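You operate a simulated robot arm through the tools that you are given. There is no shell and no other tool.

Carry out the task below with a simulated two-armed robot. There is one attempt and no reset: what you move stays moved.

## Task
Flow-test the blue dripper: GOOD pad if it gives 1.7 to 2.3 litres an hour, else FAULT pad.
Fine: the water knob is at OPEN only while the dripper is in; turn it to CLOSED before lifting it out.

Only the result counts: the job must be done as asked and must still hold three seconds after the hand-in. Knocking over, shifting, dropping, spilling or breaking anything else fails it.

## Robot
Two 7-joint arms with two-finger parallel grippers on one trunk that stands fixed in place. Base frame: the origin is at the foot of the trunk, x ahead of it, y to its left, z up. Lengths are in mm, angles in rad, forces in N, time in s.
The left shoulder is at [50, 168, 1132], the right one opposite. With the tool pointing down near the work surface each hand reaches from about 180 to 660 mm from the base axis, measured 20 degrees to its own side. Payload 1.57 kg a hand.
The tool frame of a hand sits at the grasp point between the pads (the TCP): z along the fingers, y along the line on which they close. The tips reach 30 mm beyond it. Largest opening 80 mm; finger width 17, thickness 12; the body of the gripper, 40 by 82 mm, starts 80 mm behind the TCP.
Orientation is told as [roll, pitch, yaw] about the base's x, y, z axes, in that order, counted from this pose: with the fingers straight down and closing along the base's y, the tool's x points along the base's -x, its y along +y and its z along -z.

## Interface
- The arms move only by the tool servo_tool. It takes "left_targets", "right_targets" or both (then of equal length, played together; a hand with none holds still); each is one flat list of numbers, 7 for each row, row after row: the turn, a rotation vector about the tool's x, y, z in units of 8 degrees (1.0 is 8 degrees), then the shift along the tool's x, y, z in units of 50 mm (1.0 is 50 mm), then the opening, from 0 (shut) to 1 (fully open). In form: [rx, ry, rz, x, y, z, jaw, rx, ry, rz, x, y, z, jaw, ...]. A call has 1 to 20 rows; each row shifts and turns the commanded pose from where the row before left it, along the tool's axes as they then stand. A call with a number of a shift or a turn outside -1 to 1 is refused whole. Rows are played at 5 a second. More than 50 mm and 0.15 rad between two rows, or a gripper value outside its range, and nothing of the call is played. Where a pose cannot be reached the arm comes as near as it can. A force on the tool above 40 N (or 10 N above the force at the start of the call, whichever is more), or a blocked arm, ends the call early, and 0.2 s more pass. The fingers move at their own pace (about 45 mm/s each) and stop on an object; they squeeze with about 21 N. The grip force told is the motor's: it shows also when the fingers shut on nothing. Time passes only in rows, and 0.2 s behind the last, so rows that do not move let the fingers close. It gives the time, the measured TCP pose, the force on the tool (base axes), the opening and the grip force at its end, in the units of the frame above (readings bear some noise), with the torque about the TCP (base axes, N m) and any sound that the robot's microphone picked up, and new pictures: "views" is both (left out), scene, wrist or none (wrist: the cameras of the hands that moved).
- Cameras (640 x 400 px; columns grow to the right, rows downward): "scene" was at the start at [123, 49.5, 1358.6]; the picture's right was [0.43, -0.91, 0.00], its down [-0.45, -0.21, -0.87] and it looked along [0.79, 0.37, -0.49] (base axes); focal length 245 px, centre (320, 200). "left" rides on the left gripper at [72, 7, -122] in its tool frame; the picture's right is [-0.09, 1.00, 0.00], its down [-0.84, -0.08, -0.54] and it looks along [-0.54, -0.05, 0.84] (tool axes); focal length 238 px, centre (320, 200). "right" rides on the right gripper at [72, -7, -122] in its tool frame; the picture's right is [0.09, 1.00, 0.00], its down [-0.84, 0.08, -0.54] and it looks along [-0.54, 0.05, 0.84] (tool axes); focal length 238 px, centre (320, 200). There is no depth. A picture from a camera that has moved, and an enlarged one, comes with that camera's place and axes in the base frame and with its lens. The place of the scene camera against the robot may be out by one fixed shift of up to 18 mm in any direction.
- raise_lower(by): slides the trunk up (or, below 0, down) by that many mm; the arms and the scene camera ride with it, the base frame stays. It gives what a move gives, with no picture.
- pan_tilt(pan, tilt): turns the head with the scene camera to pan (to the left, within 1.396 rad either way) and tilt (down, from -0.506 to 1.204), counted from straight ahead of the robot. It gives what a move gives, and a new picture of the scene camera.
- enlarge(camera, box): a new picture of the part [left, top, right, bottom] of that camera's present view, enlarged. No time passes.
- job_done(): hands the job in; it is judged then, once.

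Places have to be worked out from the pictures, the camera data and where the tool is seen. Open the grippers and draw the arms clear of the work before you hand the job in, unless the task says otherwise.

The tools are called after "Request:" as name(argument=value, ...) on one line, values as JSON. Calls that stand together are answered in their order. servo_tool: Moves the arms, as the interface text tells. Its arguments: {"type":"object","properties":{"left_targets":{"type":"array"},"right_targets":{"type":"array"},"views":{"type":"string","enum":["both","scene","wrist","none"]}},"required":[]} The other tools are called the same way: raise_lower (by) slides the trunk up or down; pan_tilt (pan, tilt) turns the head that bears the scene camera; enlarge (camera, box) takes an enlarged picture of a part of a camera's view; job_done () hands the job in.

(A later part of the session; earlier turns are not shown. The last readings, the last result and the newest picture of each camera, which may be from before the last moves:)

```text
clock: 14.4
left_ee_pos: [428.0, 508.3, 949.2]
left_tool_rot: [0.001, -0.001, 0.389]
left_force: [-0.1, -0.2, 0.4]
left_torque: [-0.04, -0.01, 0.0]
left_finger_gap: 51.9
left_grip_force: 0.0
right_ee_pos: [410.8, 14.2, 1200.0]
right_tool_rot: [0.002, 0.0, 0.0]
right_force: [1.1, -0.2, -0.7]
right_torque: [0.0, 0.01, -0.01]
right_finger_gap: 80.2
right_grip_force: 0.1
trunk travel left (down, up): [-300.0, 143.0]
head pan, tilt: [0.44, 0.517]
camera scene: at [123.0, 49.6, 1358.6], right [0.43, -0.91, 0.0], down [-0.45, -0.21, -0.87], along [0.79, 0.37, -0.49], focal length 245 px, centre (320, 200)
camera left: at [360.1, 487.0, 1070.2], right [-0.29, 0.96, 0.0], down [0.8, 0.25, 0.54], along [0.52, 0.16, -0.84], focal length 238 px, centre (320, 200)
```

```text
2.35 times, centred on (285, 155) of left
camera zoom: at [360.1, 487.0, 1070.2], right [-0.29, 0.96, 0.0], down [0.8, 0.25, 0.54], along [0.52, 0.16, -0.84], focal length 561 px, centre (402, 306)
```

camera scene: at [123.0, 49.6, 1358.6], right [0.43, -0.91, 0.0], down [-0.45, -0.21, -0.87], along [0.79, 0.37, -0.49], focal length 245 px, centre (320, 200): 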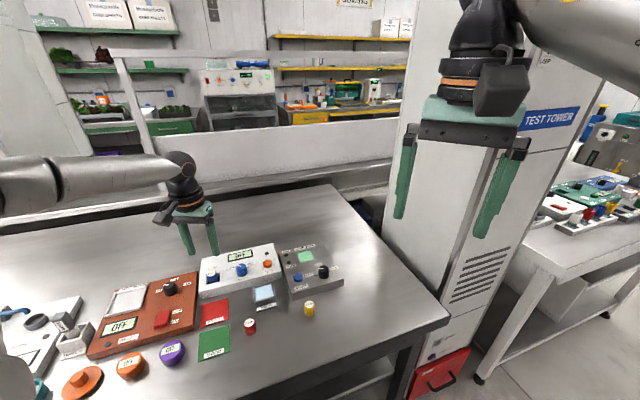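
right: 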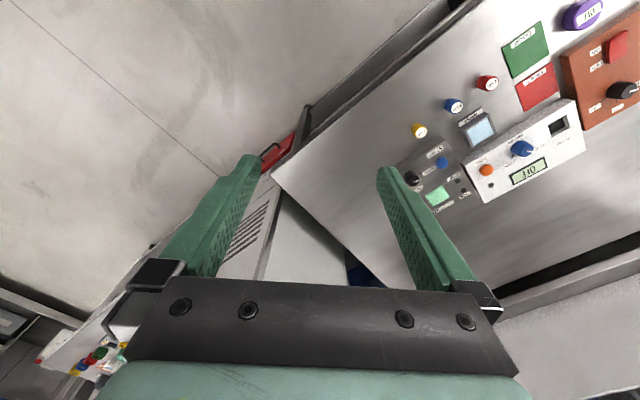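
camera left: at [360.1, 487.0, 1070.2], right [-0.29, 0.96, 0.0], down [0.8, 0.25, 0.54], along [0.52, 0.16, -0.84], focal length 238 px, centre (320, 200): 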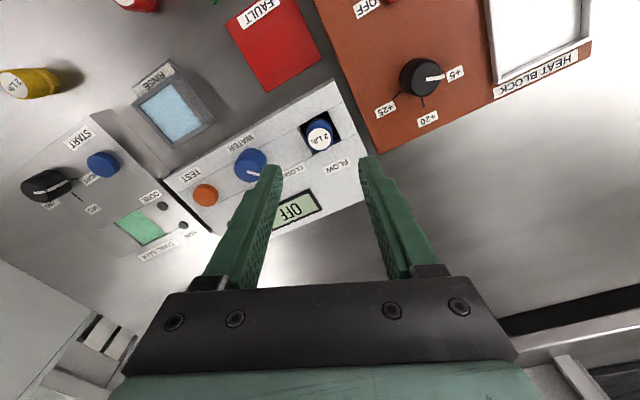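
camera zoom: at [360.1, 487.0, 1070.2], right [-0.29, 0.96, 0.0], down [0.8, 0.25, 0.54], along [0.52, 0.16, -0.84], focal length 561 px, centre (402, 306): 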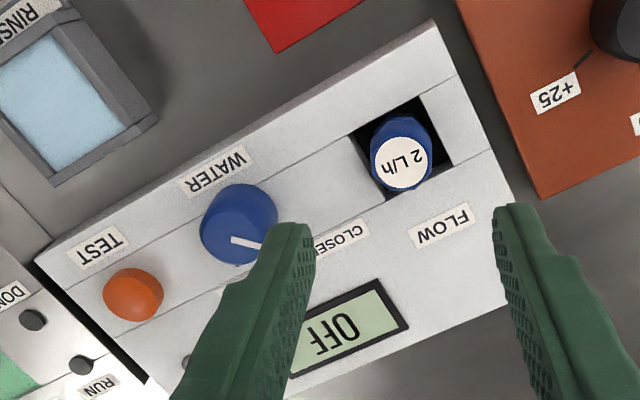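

The dripper stands upright in the FLOW socket and the fingers came away cleanly. Next I place the hand above the WATER knob (≈ (481, 449)) at yaw +45° to measure it.

Request:
servo_tool(left_targets=[0, 0, 0, -0.257, -0.737, 0, 0.65, 0, 0, 0, -0.257, -0.737, 0, 0.65, 0, 0, -0.946, 0, 0, 0, 0.65, 0, 0, -0.946, 0, 0, 0, 0.65, 0, 0, -0.946, 0, 0, 0, 0.65, 0, 0, 0, 0, 0, 0.4, 0.65, 0, 0, 0, 0, 0, 0, 0.65], views="both")

Request:
enlarge(camera="left", box=[230, 80, 430, 220])

Request:
enlarge(camera="scene", box=[180, 240, 290, 310])

```text
clock: 16.0
left_ee_pos: [481.8, 450.1, 928.7]
left_tool_rot: [-0.001, -0.001, 0.786]
left_force: [0.3, 0.4, 0.7]
left_torque: [-0.03, -0.01, -0.02]
left_finger_gap: 51.6
left_grip_force: 0.1
right_ee_pos: [409.8, 13.9, 1199.7]
right_tool_rot: [0.001, 0.001, 0.001]
right_force: [0.1, -0.3, 0.3]
right_torque: [0.02, 0.01, 0.0]
right_finger_gap: 79.8
right_grip_force: 0.0
trunk travel left (down, up): [-300.0, 143.0]
head pan, tilt: [0.44, 0.517]
camera scene: at [122.9, 49.4, 1358.6], right [0.43, -0.91, 0.0], down [-0.45, -0.21, -0.87], along [0.79, 0.37, -0.49], focal length 245 px, centre (320, 200)
camera left: at [427.1, 403.3, 1050.4], right [-0.64, 0.77, 0.0], down [0.65, 0.54, 0.54], along [0.42, 0.35, -0.84], focal length 238 px, centre (320, 200)
```

scene: 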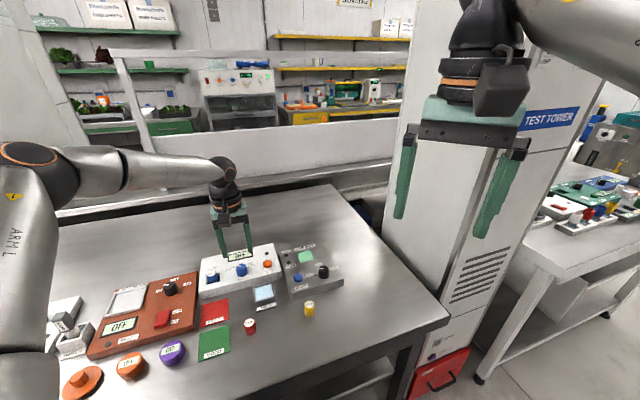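
left: 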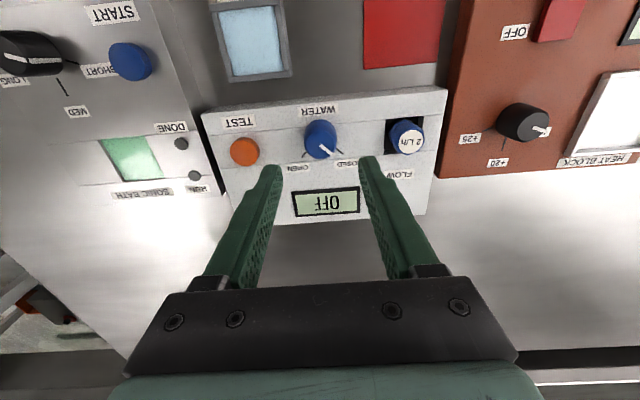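

```text
2.86 times, centred on (330, 150) of left
camera zoom: at [427.1, 403.3, 1050.4], right [-0.64, 0.77, 0.0], down [0.65, 0.54, 0.54], along [0.42, 0.35, -0.84], focal length 681 px, centre (291, 343)
```

zoom: 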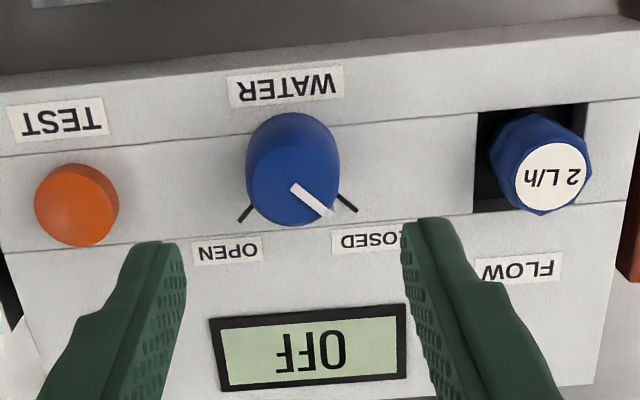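

```text
5.71 times, centred on (235, 275) of scene
camera zoom: at [122.9, 49.4, 1358.6], right [0.43, -0.91, 0.0], down [-0.45, -0.21, -0.87], along [0.79, 0.37, -0.49], focal length 1400 px, centre (806, -229)
```

zoom: 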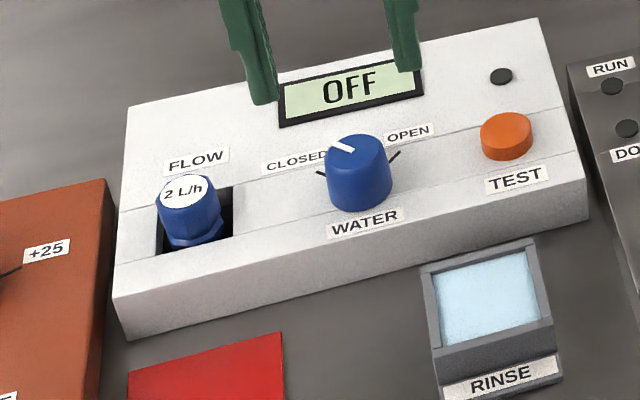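

From the tick lines and top disc, I judge the knob axis ≈ (479.3, 448), top z ≈ 860, radius ≈ 14. I shift by about +3.7 mm tool x and +1.5 mm tool y and go down to z ≈ 900 for one more check.

Request:
servo_tool(left_targets=[0, 0, 0, 0.074, 0.03, 0.28, 0.65, 0, 0, 0, 0, 0, 0.28, 0.65, 0, 0, 0, 0, 0, 0, 0.65], views="both")

Request:
enlarge(camera="left", box=[230, 80, 430, 220])

Request:
enlarge(camera="scene", box=[180, 240, 290, 310])

```text
clock: 16.8
left_ee_pos: [476.8, 448.5, 901.2]
left_tool_rot: [0.0, -0.002, 0.784]
left_force: [-0.6, -0.1, -0.7]
left_torque: [0.01, 0.01, 0.02]
left_finger_gap: 51.9
left_grip_force: 0.0
right_ee_pos: [409.6, 13.6, 1199.4]
right_tool_rot: [0.003, 0.001, 0.0]
right_force: [0.0, -0.6, 0.9]
right_torque: [0.0, 0.02, 0.02]
right_finger_gap: 79.9
right_grip_force: 0.0
trunk travel left (down, up): [-300.0, 143.0]
head pan, tilt: [0.44, 0.517]
camera scene: at [123.0, 49.5, 1358.6], right [0.43, -0.91, 0.0], down [-0.45, -0.21, -0.87], along [0.79, 0.37, -0.49], focal length 245 px, centre (320, 200)
camera left: at [422.3, 402.0, 1022.3], right [-0.64, 0.77, 0.0], down [0.65, 0.54, 0.54], along [0.42, 0.35, -0.84], focal length 238 px, centre (320, 200)
```

scene: 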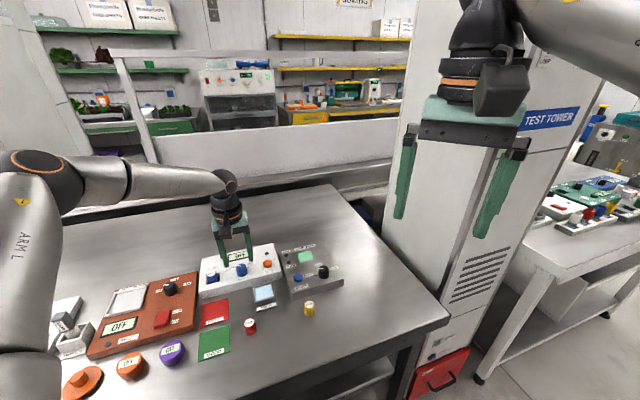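
left: 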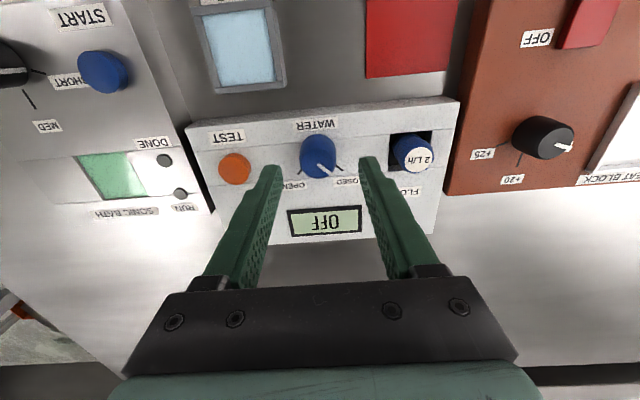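

```text
2.86 times, centred on (330, 150) of left
camera zoom: at [422.3, 402.0, 1022.3], right [-0.64, 0.77, 0.0], down [0.65, 0.54, 0.54], along [0.42, 0.35, -0.84], focal length 681 px, centre (291, 343)
```

zoom: 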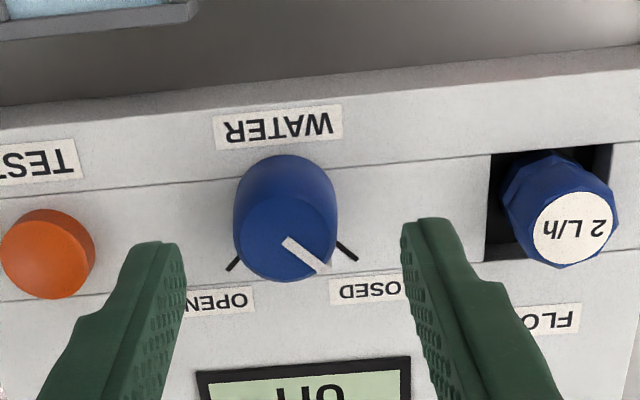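

```text
5.71 times, centred on (235, 275) of scene
camera zoom: at [123.0, 49.5, 1358.6], right [0.43, -0.91, 0.0], down [-0.45, -0.21, -0.87], along [0.79, 0.37, -0.49], focal length 1400 px, centre (806, -229)
```

zoom: 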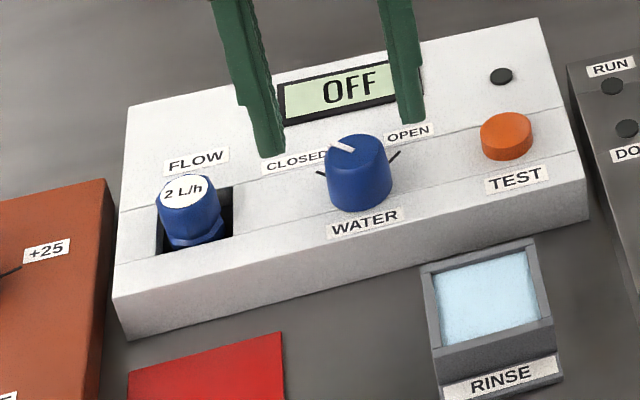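

The tick lines cross at (290, 198.5) in the enlarged view, right on the projected grip axis (289, 198), so the hand is aligned with the knob. I lower to TCP z ≈ 867 (tips ≈ 7 mm above the panel).

Request:
servo_tool(left_targets=[0, 0, 0, 0, 0, 0.22, 0.65, 0, 0, 0, 0, -0.005, 0.22, 0.65, 0, 0, 0, 0, 0, 0.23, 0.65, 0, 0, 0, 0, 0, 0, 0.65], views="both")

Request:
enlarge(camera="left", box=[230, 80, 430, 220])

Request:
enlarge(camera="scene", box=[180, 240, 290, 310])

```text
clock: 17.8
left_ee_pos: [477.7, 448.1, 866.4]
left_tool_rot: [-0.002, -0.002, 0.785]
left_force: [0.3, -1.3, -0.4]
left_torque: [-0.01, -0.01, -0.04]
left_finger_gap: 52.2
left_grip_force: 0.1
right_ee_pos: [410.9, 14.1, 1201.1]
right_tool_rot: [0.001, 0.0, 0.0]
right_force: [-0.2, -0.1, 0.2]
right_torque: [-0.02, 0.02, 0.0]
right_finger_gap: 80.1
right_grip_force: 0.1
trunk travel left (down, up): [-300.0, 143.0]
head pan, tilt: [0.44, 0.517]
camera scene: at [123.0, 49.5, 1358.6], right [0.43, -0.91, 0.0], down [-0.45, -0.21, -0.87], along [0.79, 0.37, -0.49], focal length 245 px, centre (320, 200)
camera left: at [423.0, 401.5, 988.0], right [-0.64, 0.77, 0.0], down [0.65, 0.54, 0.54], along [0.42, 0.35, -0.84], focal length 238 px, centre (320, 200)
```

scene: 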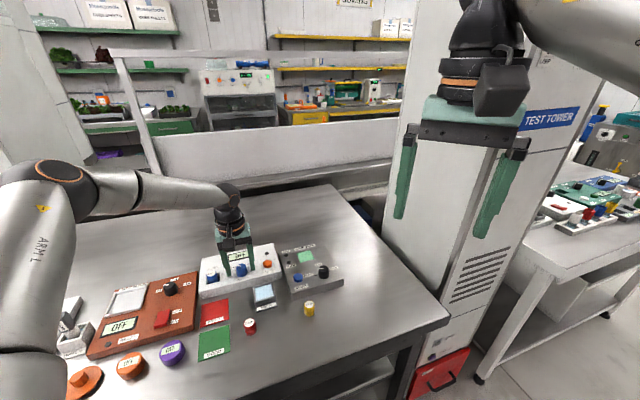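
left: 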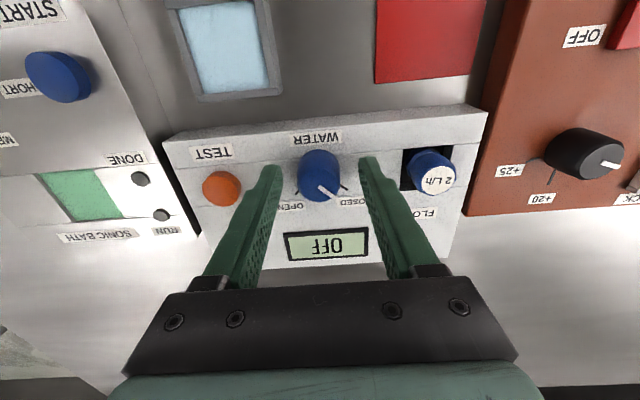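

```text
2.86 times, centred on (330, 150) of left
camera zoom: at [423.0, 401.5, 988.0], right [-0.64, 0.77, 0.0], down [0.65, 0.54, 0.54], along [0.42, 0.35, -0.84], focal length 681 px, centre (291, 343)
```

zoom: 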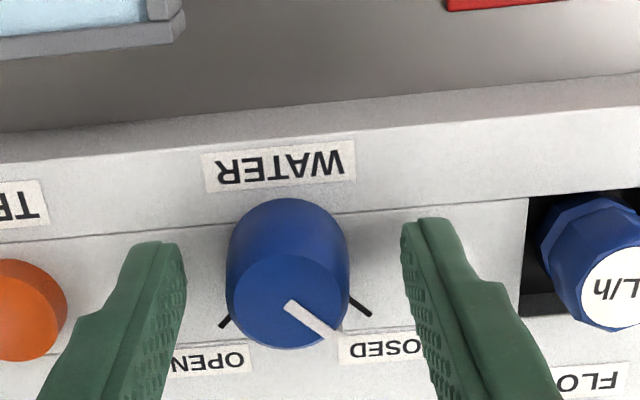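

```text
5.71 times, centred on (235, 275) of scene
camera zoom: at [123.0, 49.5, 1358.6], right [0.43, -0.91, 0.0], down [-0.45, -0.21, -0.87], along [0.79, 0.37, -0.49], focal length 1400 px, centre (806, -229)
```

zoom: 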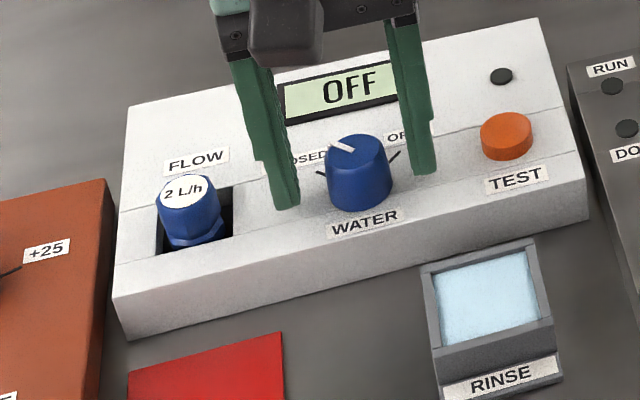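

The grip axis matches the knob within about 1 mm. I nudge +1 mm in tool x and close the fingers on the knob.

Request:
servo_tool(left_targets=[0, 0, 0, 0.022, 0, 0, 0.65, 0, 0, 0, 0, 0, 0, 0.4, 0, 0, 0, 0, 0, 0, 0.2, 0, 0, 0, 0, 0, 0, 0, 0, 0, 0, 0, 0, 0, 0, 0, 0, 0, 0, 0, 0, 0], views="wrist")

Request:
enlarge(camera="left", box=[230, 80, 430, 220])

Request:
enlarge(camera="scene", box=[180, 240, 290, 310])

```text
clock: 19.2
left_ee_pos: [477.0, 446.4, 867.3]
left_tool_rot: [-0.002, -0.002, 0.785]
left_force: [5.7, -7.2, -3.5]
left_torque: [-0.29, -0.33, -0.01]
left_finger_gap: 29.0
left_grip_force: 38.4
right_ee_pos: [410.1, 12.9, 1200.0]
right_tool_rot: [0.003, 0.0, -0.001]
right_force: [0.1, 0.4, -0.3]
right_torque: [0.0, -0.01, 0.03]
right_finger_gap: 80.1
right_grip_force: 0.1
trunk travel left (down, up): [-300.0, 143.0]
head pan, tilt: [0.44, 0.517]
camera left: at [423.2, 400.6, 988.5], right [-0.64, 0.77, 0.0], down [0.65, 0.54, 0.54], along [0.42, 0.35, -0.84], focal length 238 px, centre (320, 200)
```

left: 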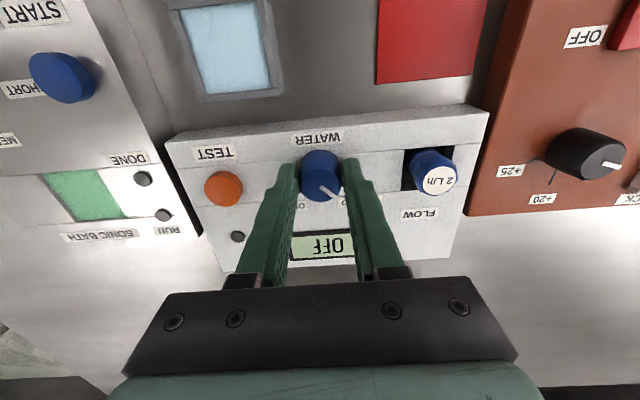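

```text
2.86 times, centred on (330, 150) of left
camera zoom: at [423.2, 400.6, 988.5], right [-0.64, 0.77, 0.0], down [0.65, 0.54, 0.54], along [0.42, 0.35, -0.84], focal length 681 px, centre (291, 343)
```

zoom: 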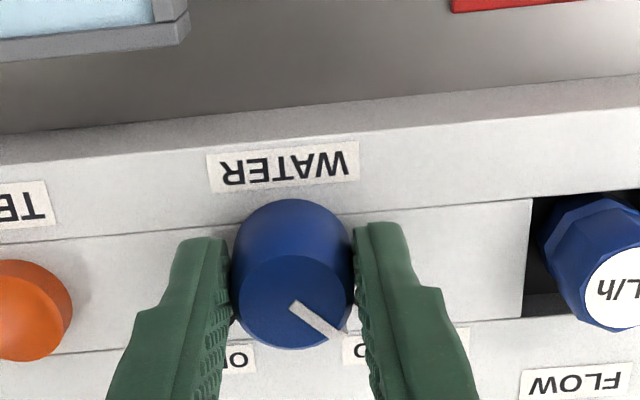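

```text
5.71 times, centred on (235, 275) of scene
camera zoom: at [123.7, 49.1, 1358.5], right [0.43, -0.91, 0.0], down [-0.45, -0.21, -0.87], along [0.79, 0.37, -0.49], focal length 1400 px, centre (806, -229)
```

zoom: 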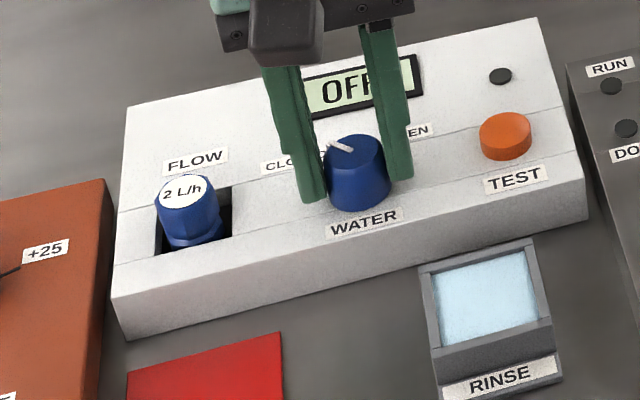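

The knob is held (gap 29), but the tool feels ≈ 9 N sideways along −tool y, so the hand sits about 1.1 mm off the knob axis. I relieve that before turning.

Request:
servo_tool(left_targets=[0, 0, 0, 0, -0.022, 0, 0, 0, 0, 0, 0, 0, 0, 0], views="none")

```text
clock: 19.8
left_ee_pos: [477.8, 446.0, 867.1]
left_tool_rot: [0.0, -0.001, 0.786]
left_force: [5.4, -5.8, -1.3]
left_torque: [-0.29, -0.19, -0.01]
left_finger_gap: 28.5
left_grip_force: 38.6
right_ee_pos: [409.6, 14.5, 1200.2]
right_tool_rot: [0.001, 0.0, 0.0]
right_force: [0.8, 1.1, 0.8]
right_torque: [-0.04, -0.05, -0.03]
right_finger_gap: 80.1
right_grip_force: 0.1
trunk travel left (down, up): [-300.0, 143.0]
head pan, tilt: [0.44, 0.517]
```

The side force fell only slightly (to ≈ 8 N). I move a further 1.5 mm along −tool y and see how it responds.

Request:
servo_tool(left_targets=[0, 0, 0, 0, -0.03, 0, 0, 0, 0, 0, 0, 0, 0, 0], views="wrist")

Request:
enlarge(camera="left", box=[230, 80, 430, 220])

```text
clock: 20.4
left_ee_pos: [477.9, 447.3, 866.8]
left_tool_rot: [0.003, -0.001, 0.785]
left_force: [-2.1, 2.0, 2.4]
left_torque: [0.21, 0.02, 0.02]
left_finger_gap: 28.8
left_grip_force: 38.6
right_ee_pos: [409.6, 13.6, 1199.5]
right_tool_rot: [0.003, -0.001, 0.001]
right_force: [0.7, 0.3, 0.1]
right_torque: [0.02, 0.01, 0.0]
right_finger_gap: 80.0
right_grip_force: 0.0
trunk travel left (down, up): [-300.0, 143.0]
head pan, tilt: [0.44, 0.517]
camera left: at [423.9, 399.9, 988.6], right [-0.64, 0.77, 0.0], down [0.65, 0.54, 0.54], along [0.42, 0.35, -0.84], focal length 238 px, centre (320, 200)
```

left: 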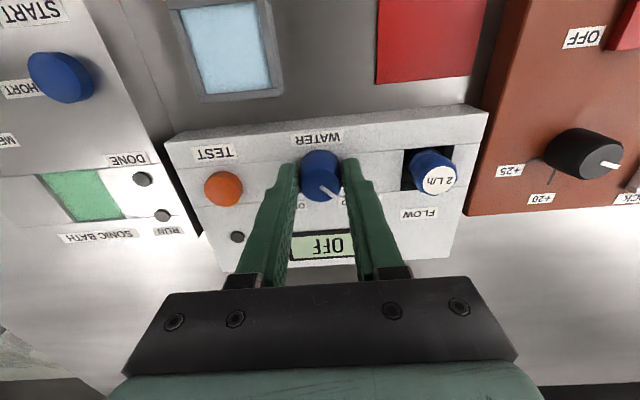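

```text
2.86 times, centred on (330, 150) of left
camera zoom: at [423.9, 399.9, 988.6], right [-0.64, 0.77, 0.0], down [0.65, 0.54, 0.54], along [0.42, 0.35, -0.84], focal length 681 px, centre (291, 343)
```

zoom: 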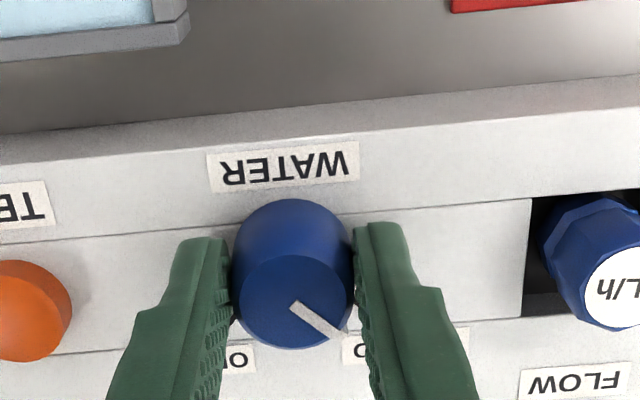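

The side force is now nearly nil. I turn the knob clockwise (seen from above) by 84° in small steps toward OPEN.

Request:
servo_tool(left_targets=[0, 0, 0.7, 0, 0, 0, 0, 0, 0, 0.7, 0, 0, 0, 0, 0, 0, 0.7, 0, 0, 0, 0, 0, 0, 0.7, 0, 0, 0, 0, 0, 0, 0.7, 0, 0, 0, 0, 0, 0, 0.7, 0, 0, 0, 0, 0, 0, 0.7, 0, 0, 0, 0, 0, 0, 0.7, 0, 0, 0, 0, 0, 0, 0.7, 0, 0, 0, 0, 0, 0, 0.7, 0, 0, 0, 0, 0, 0, 0.7, 0, 0, 0, 0, 0, 0, 0.7, 0, 0, 0, 0, 0, 0, 0.7, 0, 0, 0, 0, 0, 0, 0.7, 0, 0, 0, 0, 0, 0, 0.7, 0, 0, 0, 0, 0, 0, 0, 0, 0, 0, 0], views="both")

Request:
enlarge(camera="scene", box=[180, 240, 290, 310])

Request:
enlarge(camera="left", box=[230, 80, 430, 220])

```text
clock: 23.8
left_ee_pos: [478.9, 450.6, 866.2]
left_tool_rot: [0.008, 0.001, -0.681]
left_force: [-4.8, 25.0, 3.6]
left_torque: [0.43, -0.32, 0.06]
left_finger_gap: 28.4
left_grip_force: 38.7
right_ee_pos: [409.2, 15.7, 1201.6]
right_tool_rot: [-0.001, 0.0, 0.001]
right_force: [-0.6, 0.0, 0.1]
right_torque: [0.02, 0.0, 0.01]
right_finger_gap: 80.1
right_grip_force: 0.1
trunk travel left (down, up): [-300.0, 143.0]
head pan, tilt: [0.44, 0.517]
camera scene: at [122.1, 51.7, 1358.6], right [0.43, -0.91, 0.0], down [-0.45, -0.21, -0.87], along [0.79, 0.37, -0.49], focal length 245 px, centre (320, 200)
camera left: at [428.0, 498.9, 988.7], right [0.7, 0.71, 0.01], down [0.6, -0.59, 0.54], along [0.39, -0.37, -0.84], focal length 238 px, centre (320, 200)
```

scene: 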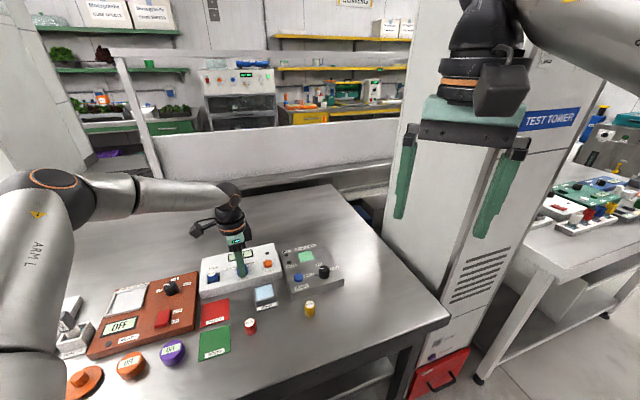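
left: 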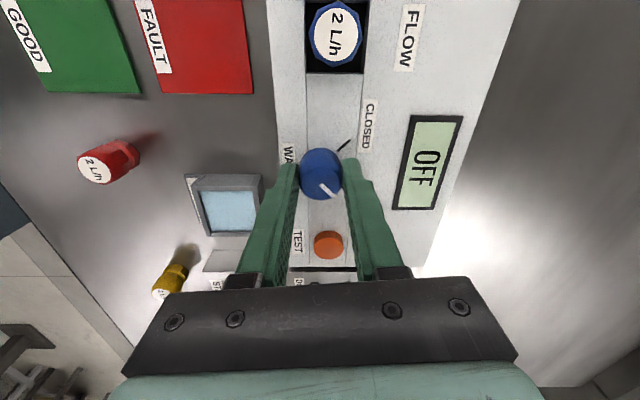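

```text
5.71 times, centred on (235, 275) of scene
camera zoom: at [122.1, 51.7, 1358.6], right [0.43, -0.91, 0.0], down [-0.45, -0.21, -0.87], along [0.79, 0.37, -0.49], focal length 1400 px, centre (806, -229)
```

zoom: 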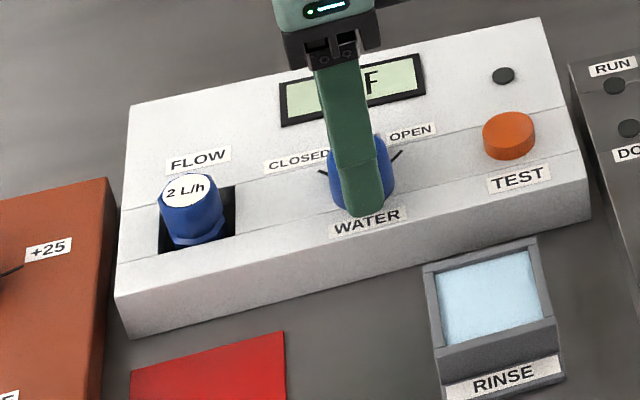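

```text
2.86 times, centred on (330, 150) of left
camera zoom: at [428.0, 498.9, 988.7], right [0.7, 0.71, 0.01], down [0.6, -0.59, 0.54], along [0.39, -0.37, -0.84], focal length 681 px, centre (291, 343)
```

zoom: 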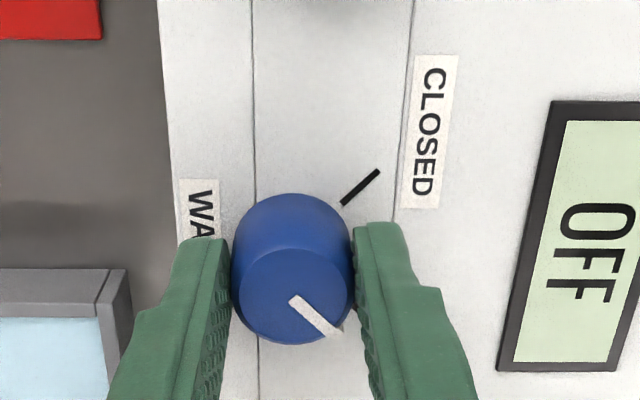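

The knob turned with the hand by 84°, but a 25 N side force (mostly base +y) built up since the hand wasn't exactly on the knob's axis. I relieve that by following the force about 3.3 mm before judging the pointer.

Request:
servo_tool(left_targets=[0, 0, 0, 0.025, 0.022, 0, 0, 0, 0, 0, 0.025, 0.022, 0, 0, 0, 0, 0, 0, 0, 0, 0], views="wrist")

Request:
enlarge(camera="left", box=[230, 80, 430, 220])

Request:
enlarge(camera="scene", box=[180, 240, 290, 310])

```text
clock: 24.6
left_ee_pos: [478.4, 450.3, 866.5]
left_tool_rot: [0.003, 0.001, -0.684]
left_force: [-1.1, 13.4, 2.7]
left_torque: [1.15, 0.7, 0.09]
left_finger_gap: 28.4
left_grip_force: 38.5
right_ee_pos: [409.4, 14.2, 1200.2]
right_tool_rot: [-0.001, 0.001, 0.0]
right_force: [-0.4, 0.0, 0.2]
right_torque: [-0.03, 0.0, 0.0]
right_finger_gap: 80.0
right_grip_force: 0.2
trunk travel left (down, up): [-300.0, 143.0]
head pan, tilt: [0.44, 0.517]
camera left: at [428.4, 499.6, 988.6], right [0.7, 0.71, 0.0], down [0.6, -0.59, 0.54], along [0.39, -0.38, -0.84], focal length 238 px, centre (320, 200)
```

left: 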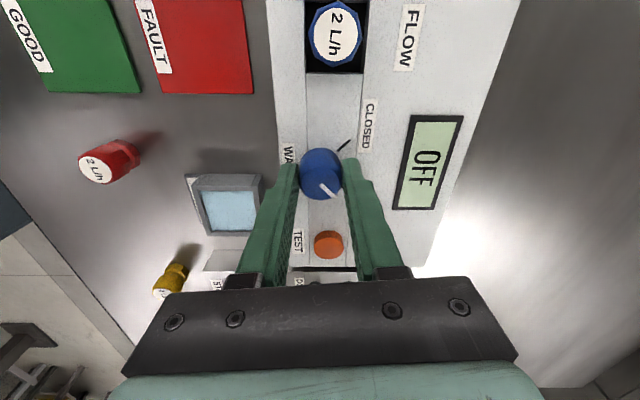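

```text
2.86 times, centred on (330, 150) of left
camera zoom: at [428.4, 499.6, 988.6], right [0.7, 0.71, 0.0], down [0.6, -0.59, 0.54], along [0.39, -0.38, -0.84], focal length 681 px, centre (291, 343)
```

zoom: 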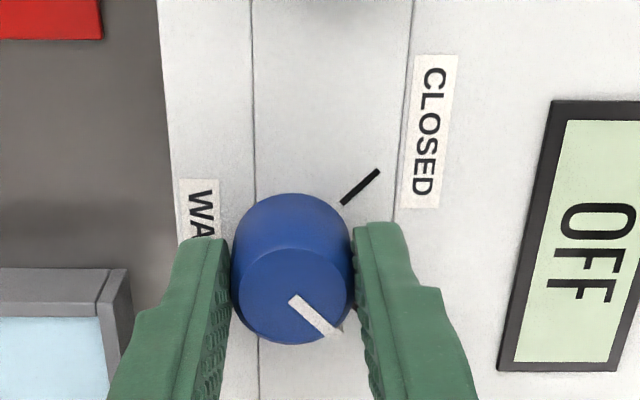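

```text
5.71 times, centred on (235, 275) of scene
camera zoom: at [122.9, 50.5, 1358.6], right [0.43, -0.91, 0.0], down [-0.45, -0.21, -0.87], along [0.79, 0.37, -0.49], focal length 1400 px, centre (806, -229)
```

zoom: 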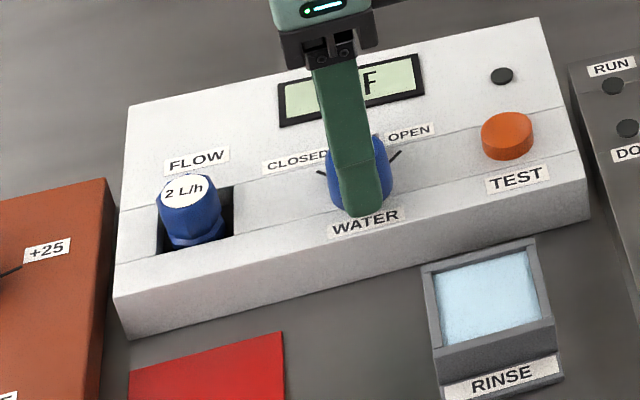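

The force halved to 13 N; I follow it another 3 mm to remove the remainder.

Request:
servo_tool(left_targets=[0, 0, 0, 0.019, 0.023, 0, 0, 0, 0, 0, 0.019, 0.023, 0, 0, 0, 0, 0, 0, 0, 0, 0], views="none")

```text
clock: 25.4
left_ee_pos: [479.0, 450.4, 866.9]
left_tool_rot: [-0.002, -0.003, -0.683]
left_force: [-0.4, -3.6, -1.3]
left_torque: [0.29, 0.49, -0.02]
left_finger_gap: 28.6
left_grip_force: 38.3
right_ee_pos: [410.3, 12.9, 1199.7]
right_tool_rot: [0.002, -0.001, 0.001]
right_force: [-0.1, 0.2, 0.0]
right_torque: [-0.01, -0.02, 0.0]
right_finger_gap: 79.9
right_grip_force: 0.1
trunk travel left (down, up): [-300.0, 143.0]
head pan, tilt: [0.44, 0.517]
```

Forces are now near zero. By the ticks CLOSED lies at ≈ 90° and OPEN at ≈ 0–2° in the base frame, so about 6° of turn remains; I turn that and look.

Request:
servo_tool(left_targets=[0, 0, 0.35, 0, 0, 0, 0, 0, 0, 0.35, 0, 0, 0, 0, 0, 0, 0, 0, 0, 0, 0], views="wrist")

Request:
enlarge(camera="left", box=[230, 80, 430, 220])

Request:
enlarge(camera="scene", box=[180, 240, 290, 310])

```text
clock: 26.2
left_ee_pos: [478.3, 449.8, 867.9]
left_tool_rot: [-0.003, -0.003, -0.782]
left_force: [-3.4, -13.3, -2.8]
left_torque: [-0.63, -0.06, 0.54]
left_finger_gap: 28.7
left_grip_force: 39.0
right_ee_pos: [409.9, 12.3, 1199.8]
right_tool_rot: [0.002, 0.0, 0.0]
right_force: [-0.2, 0.5, 0.4]
right_torque: [0.03, 0.01, 0.03]
right_finger_gap: 79.8
right_grip_force: 0.0
trunk travel left (down, up): [-300.0, 143.0]
head pan, tilt: [0.44, 0.517]
camera left: at [433.8, 505.1, 988.6], right [0.77, 0.64, 0.0], down [0.54, -0.64, 0.54], along [0.35, -0.42, -0.84], focal length 238 px, centre (320, 200)
```

left: 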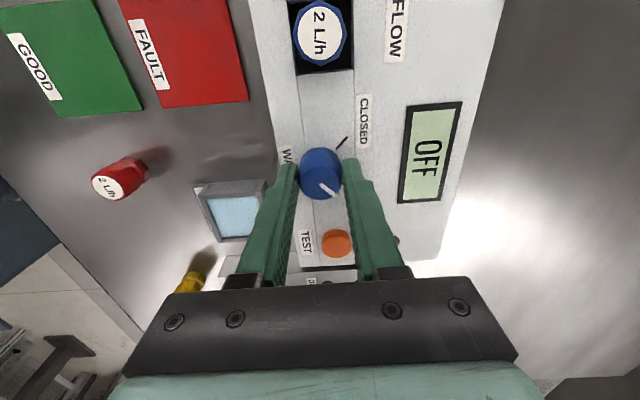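

```text
2.86 times, centred on (330, 150) of left
camera zoom: at [433.8, 505.1, 988.6], right [0.77, 0.64, 0.0], down [0.54, -0.64, 0.54], along [0.35, -0.42, -0.84], focal length 681 px, centre (291, 343)
```

zoom: 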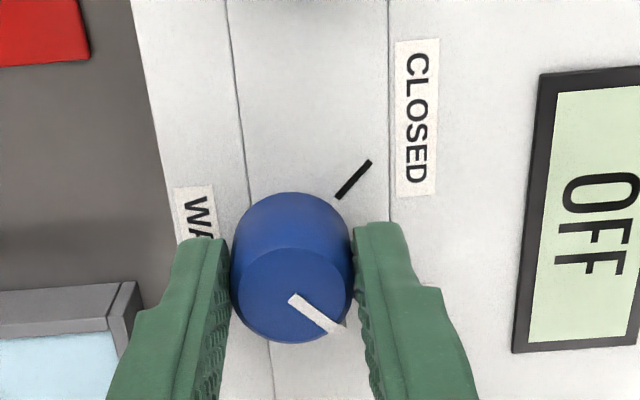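

```text
5.71 times, centred on (235, 275) of scene
camera zoom: at [122.9, 48.5, 1358.6], right [0.43, -0.91, 0.0], down [-0.45, -0.21, -0.87], along [0.79, 0.37, -0.49], focal length 1400 px, centre (806, -229)
```

zoom: 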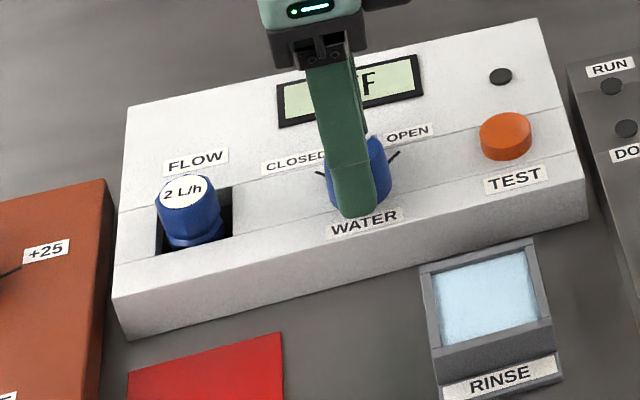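

The torque about z jumped to 0.54 N m and the pointer slipped slightly in the fingers, so the knob appears to have reached its end stop at OPEN. I relieve the side force, release, and lift straight up to look.

Request:
servo_tool(left_targets=[0, 0, 0, -0.018, -0.027, 0, 0, 0, 0, 0, 0, 0, 0, 0, 0, 0, 0, 0, 0, 0, 0.5, 0, 0, 0, 0, 0, 0, 0.65, 0, 0, 0, 0, 0, 0, 0.65, 0, 0, 0, 0, 0, -0.5, 0.65, 0, 0, 0, 0, 0, -0.7, 0.65, 0, 0, 0, 0, 0, 0, 0.65], views="both")

Request:
enlarge(camera="left", box=[230, 60, 430, 200])

Request:
enlarge(camera="scene", box=[180, 240, 290, 310])

```text
clock: 28.0
left_ee_pos: [478.7, 452.3, 925.4]
left_tool_rot: [0.0, 0.0, -0.78]
left_force: [0.6, 0.2, 0.5]
left_torque: [-0.03, 0.0, -0.02]
left_finger_gap: 52.2
left_grip_force: 0.0
right_ee_pos: [409.5, 14.2, 1200.3]
right_tool_rot: [0.0, 0.0, -0.001]
right_force: [-0.2, 0.9, -0.1]
right_torque: [0.03, 0.0, 0.03]
right_finger_gap: 79.9
right_grip_force: 0.0
trunk travel left (down, up): [-300.0, 143.0]
head pan, tilt: [0.44, 0.517]
camera scene: at [123.1, 49.6, 1358.6], right [0.43, -0.91, 0.0], down [-0.45, -0.21, -0.87], along [0.79, 0.37, -0.49], focal length 245 px, centre (320, 200)
camera left: at [433.6, 506.8, 1047.8], right [0.77, 0.64, 0.0], down [0.54, -0.64, 0.54], along [0.35, -0.41, -0.84], focal length 238 px, centre (320, 200)
```

scene: 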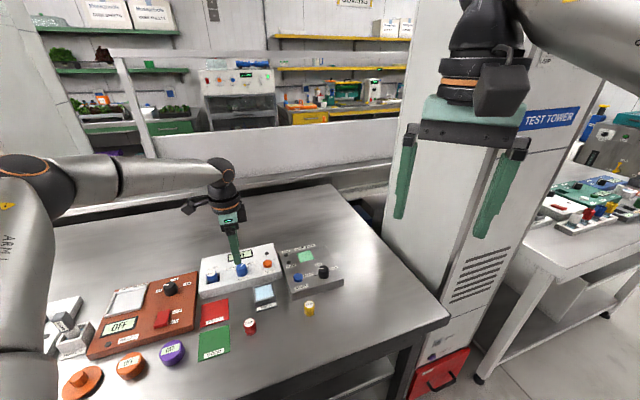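
left: 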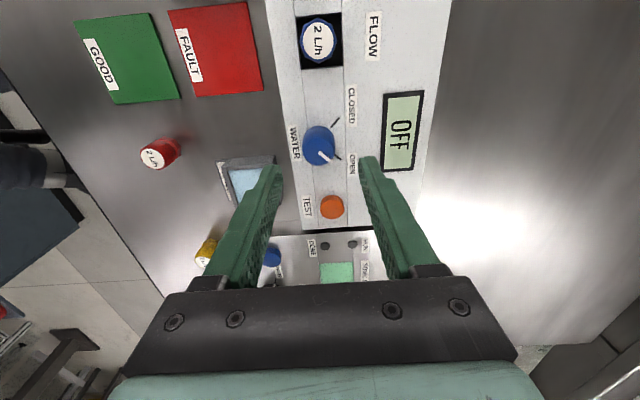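

```text
2.86 times, centred on (330, 130) of left
camera zoom: at [433.6, 506.8, 1047.8], right [0.77, 0.64, 0.0], down [0.54, -0.64, 0.54], along [0.35, -0.41, -0.84], focal length 681 px, centre (291, 400)
```

zoom: 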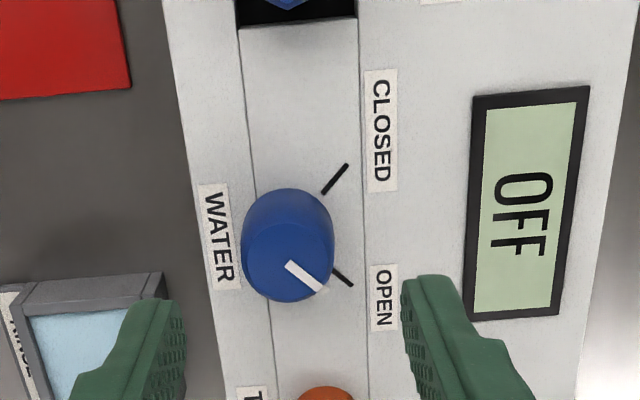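

```text
5.71 times, centred on (235, 275) of scene
camera zoom: at [123.1, 49.6, 1358.6], right [0.43, -0.91, 0.0], down [-0.45, -0.21, -0.87], along [0.79, 0.37, -0.49], focal length 1400 px, centre (806, -229)
```

zoom: 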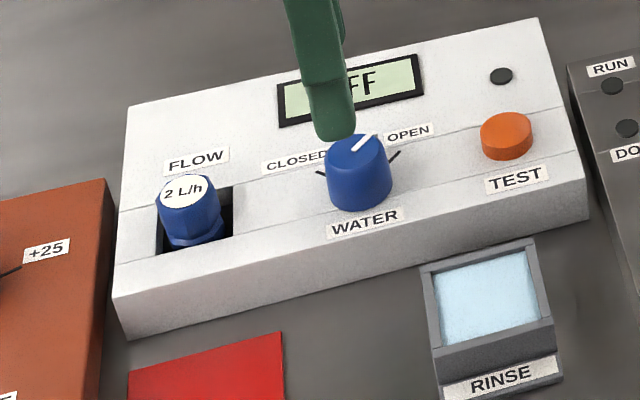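

The pointer now points to OPEN (≈ 5° vs tick ≈ 0–2°, against the stop), with the dripper in. Next I close the fingers and move above the TEST button at ≈ (535, 403).

Request:
servo_tool(left_targets=[0, 0, 0, -0.365, 0.022, 0, 0, 0, 0, 0, -0.365, 0.022, 0, 0, 0, 0, 0, -0.365, 0.022, 0, 0, 0, 0, 0, -0.365, 0.022, 0, 0, 0, 0, 0, 0, 0, 0.4, 0, 0, 0, 0, 0, 0, 0, 0], views="both")

Request:
enlarge(camera="left", box=[220, 60, 420, 200])

Request:
enlarge(camera="scene", box=[180, 240, 290, 310])

```text
clock: 29.4
left_ee_pos: [535.9, 401.9, 906.0]
left_tool_rot: [0.002, -0.002, -0.779]
left_force: [0.2, 0.2, -0.1]
left_torque: [0.01, 0.02, -0.01]
left_finger_gap: 0.0
left_grip_force: 21.0
right_ee_pos: [409.3, 13.9, 1200.6]
right_tool_rot: [0.002, 0.0, -0.001]
right_force: [0.0, 0.3, 0.0]
right_torque: [0.02, -0.03, -0.02]
right_finger_gap: 79.5
right_grip_force: 0.0
trunk travel left (down, up): [-300.0, 143.0]
head pan, tilt: [0.44, 0.517]
camera scene: at [123.0, 49.6, 1358.6], right [0.43, -0.91, 0.0], down [-0.45, -0.21, -0.87], along [0.79, 0.37, -0.49], focal length 245 px, centre (320, 200)
camera left: at [489.3, 456.7, 1027.8], right [0.76, 0.64, 0.0], down [0.54, -0.64, 0.54], along [0.35, -0.41, -0.84], focal length 238 px, centre (320, 200)
```

scene: 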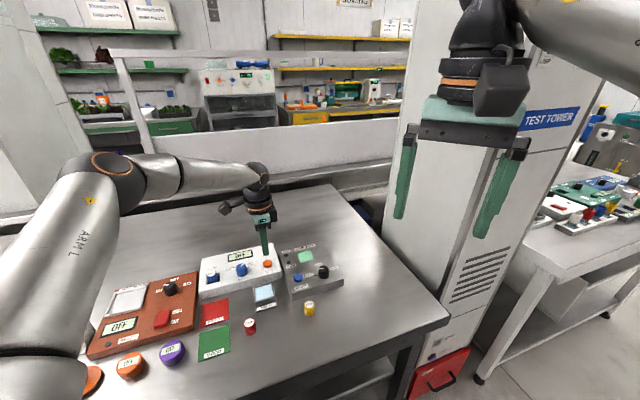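
left: 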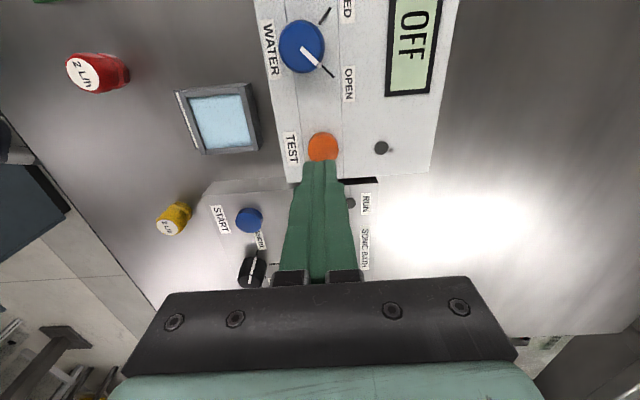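

```text
2.86 times, centred on (320, 130) of left
camera zoom: at [489.3, 456.7, 1027.8], right [0.76, 0.64, 0.0], down [0.54, -0.64, 0.54], along [0.35, -0.41, -0.84], focal length 681 px, centre (320, 400)
```

zoom: 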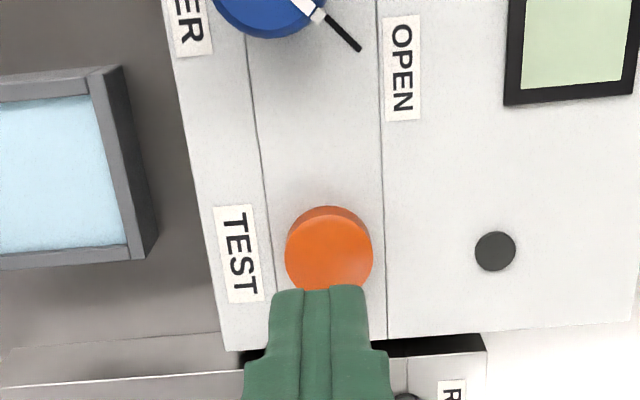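

```text
5.71 times, centred on (235, 275) of scene
camera zoom: at [123.0, 49.6, 1358.6], right [0.43, -0.91, 0.0], down [-0.45, -0.21, -0.87], along [0.79, 0.37, -0.49], focal length 1400 px, centre (806, -229)
```

zoom: 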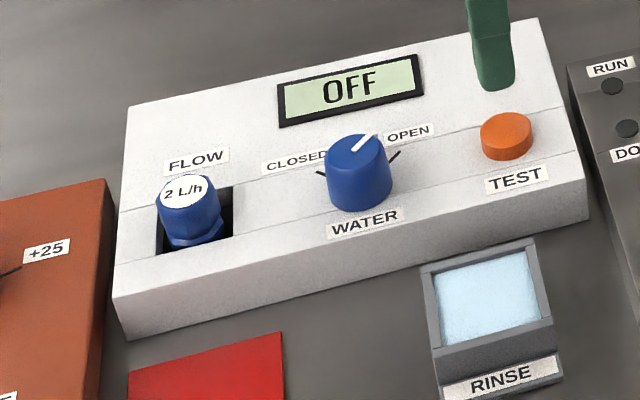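

The closed fingertips need to shift about +2.8 mm tool x and +3 mm tool y to be centred on the TEST button (top z ≈ 840). I correct and go down to about 8 mm above it.

Request:
servo_tool(left_targets=[0, 0, 0, 0.056, 0.06, 0.28, 0, 0, 0, 0, 0, 0, 0.26, 0, 0, 0, 0, 0, 0, 0, 0], views="both")

Request:
enlarge(camera="left", box=[220, 60, 420, 200])

Request:
enlarge(camera="scene", box=[180, 240, 290, 310])

```text
clock: 30.2
left_ee_pos: [535.2, 404.2, 879.8]
left_tool_rot: [0.002, -0.004, -0.781]
left_force: [-0.4, 0.3, -0.1]
left_torque: [0.03, 0.02, 0.0]
left_finger_gap: 0.0
left_grip_force: 21.1
right_ee_pos: [410.7, 13.5, 1199.9]
right_tool_rot: [0.002, -0.001, 0.001]
right_force: [-0.8, -0.9, 0.1]
right_torque: [0.06, 0.01, -0.03]
right_finger_gap: 80.1
right_grip_force: 0.0
trunk travel left (down, up): [-300.0, 143.0]
head pan, tilt: [0.44, 0.517]
camera scene: at [123.0, 49.6, 1358.6], right [0.43, -0.91, 0.0], down [-0.45, -0.21, -0.87], along [0.79, 0.37, -0.49], focal length 245 px, centre (320, 200)
camera left: at [488.9, 460.0, 1001.2], right [0.77, 0.64, 0.0], down [0.54, -0.64, 0.54], along [0.35, -0.41, -0.84], focal length 238 px, centre (320, 200)
```

scene: 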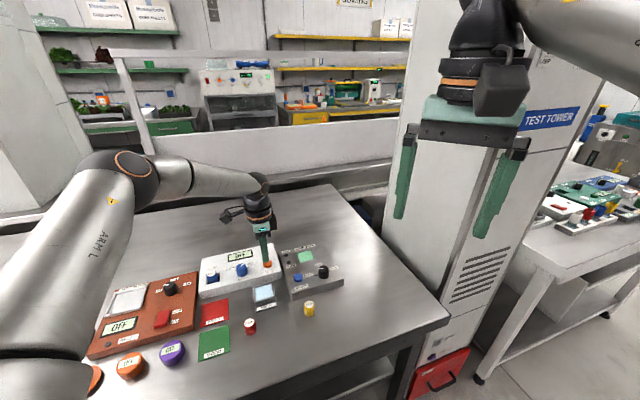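
left: 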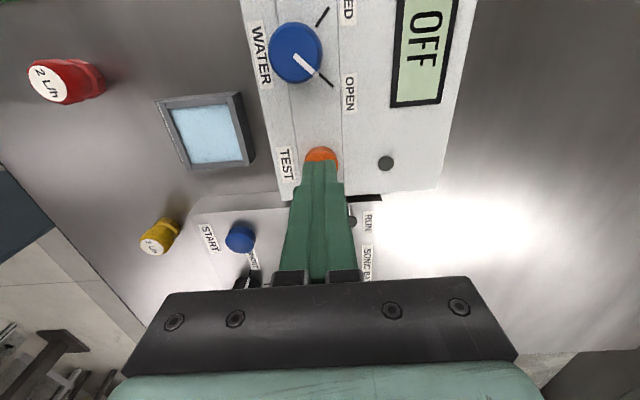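

```text
2.86 times, centred on (320, 130) of left
camera zoom: at [488.9, 460.0, 1001.2], right [0.77, 0.64, 0.0], down [0.54, -0.64, 0.54], along [0.35, -0.41, -0.84], focal length 681 px, centre (320, 400)
```

zoom: 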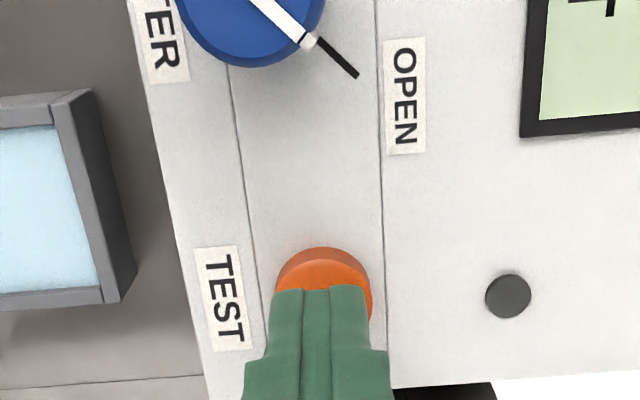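

```text
5.71 times, centred on (235, 275) of scene
camera zoom: at [123.0, 49.6, 1358.6], right [0.43, -0.91, 0.0], down [-0.45, -0.21, -0.87], along [0.79, 0.37, -0.49], focal length 1400 px, centre (806, -229)
```

zoom: 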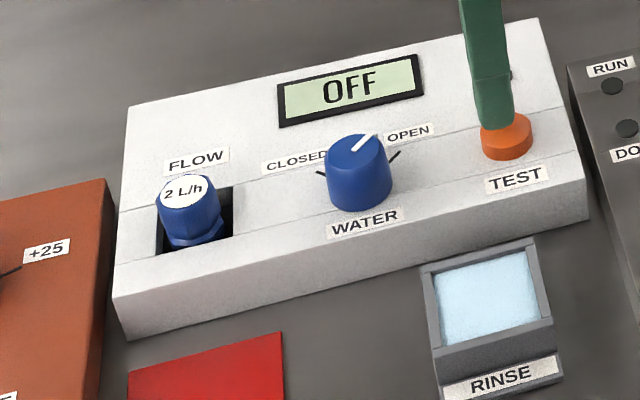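

The tips are over the TEST button, about 10 mm above. I descend in small steps to touch and press it.

Request:
servo_tool(left_targets=[0, 0, 0, -0.015, 0.01, 0.07, 0, 0, 0, 0, 0, 0, 0.07, 0, 0, 0, 0, 0, 0, 0.03, 0, 0, 0, 0, 0, 0, 0.02, 0, 0, 0, 0, 0, 0, 0.02, 0, 0, 0, 0, 0, 0, 0, 0], views="scene")

Request:
enlarge(camera="scene", box=[180, 240, 290, 310])

```text
clock: 31.6
left_ee_pos: [534.8, 406.4, 868.7]
left_tool_rot: [0.002, -0.002, -0.779]
left_force: [0.0, -0.5, 0.2]
left_torque: [-0.03, -0.01, -0.01]
left_finger_gap: 0.1
left_grip_force: 21.7
right_ee_pos: [410.7, 13.2, 1200.8]
right_tool_rot: [0.003, 0.0, 0.0]
right_force: [0.6, 0.8, 0.1]
right_torque: [0.02, 0.01, -0.02]
right_finger_gap: 79.8
right_grip_force: 0.0
trunk travel left (down, up): [-300.0, 143.0]
head pan, tilt: [0.44, 0.517]
camera scene: at [123.0, 49.5, 1358.6], right [0.43, -0.91, 0.0], down [-0.45, -0.21, -0.87], along [0.79, 0.37, -0.49], focal length 245 px, centre (320, 200)
```

scene: 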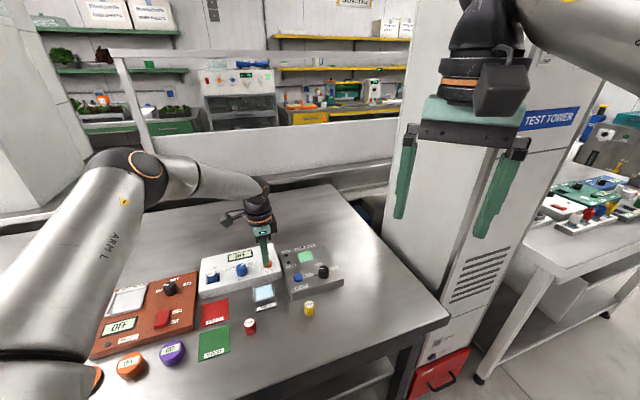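

```text
5.71 times, centred on (235, 275) of scene
camera zoom: at [123.0, 49.5, 1358.6], right [0.43, -0.91, 0.0], down [-0.45, -0.21, -0.87], along [0.79, 0.37, -0.49], focal length 1400 px, centre (806, -229)
```

zoom: 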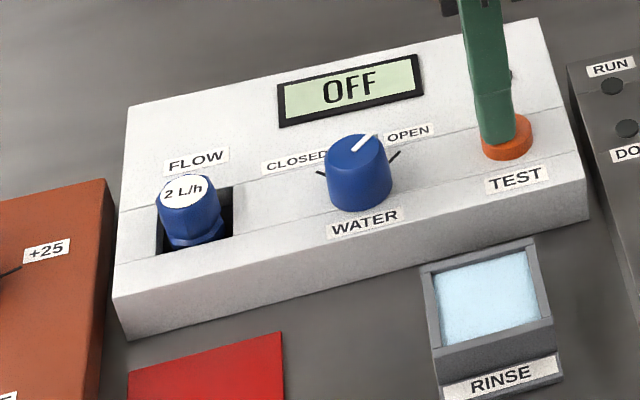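

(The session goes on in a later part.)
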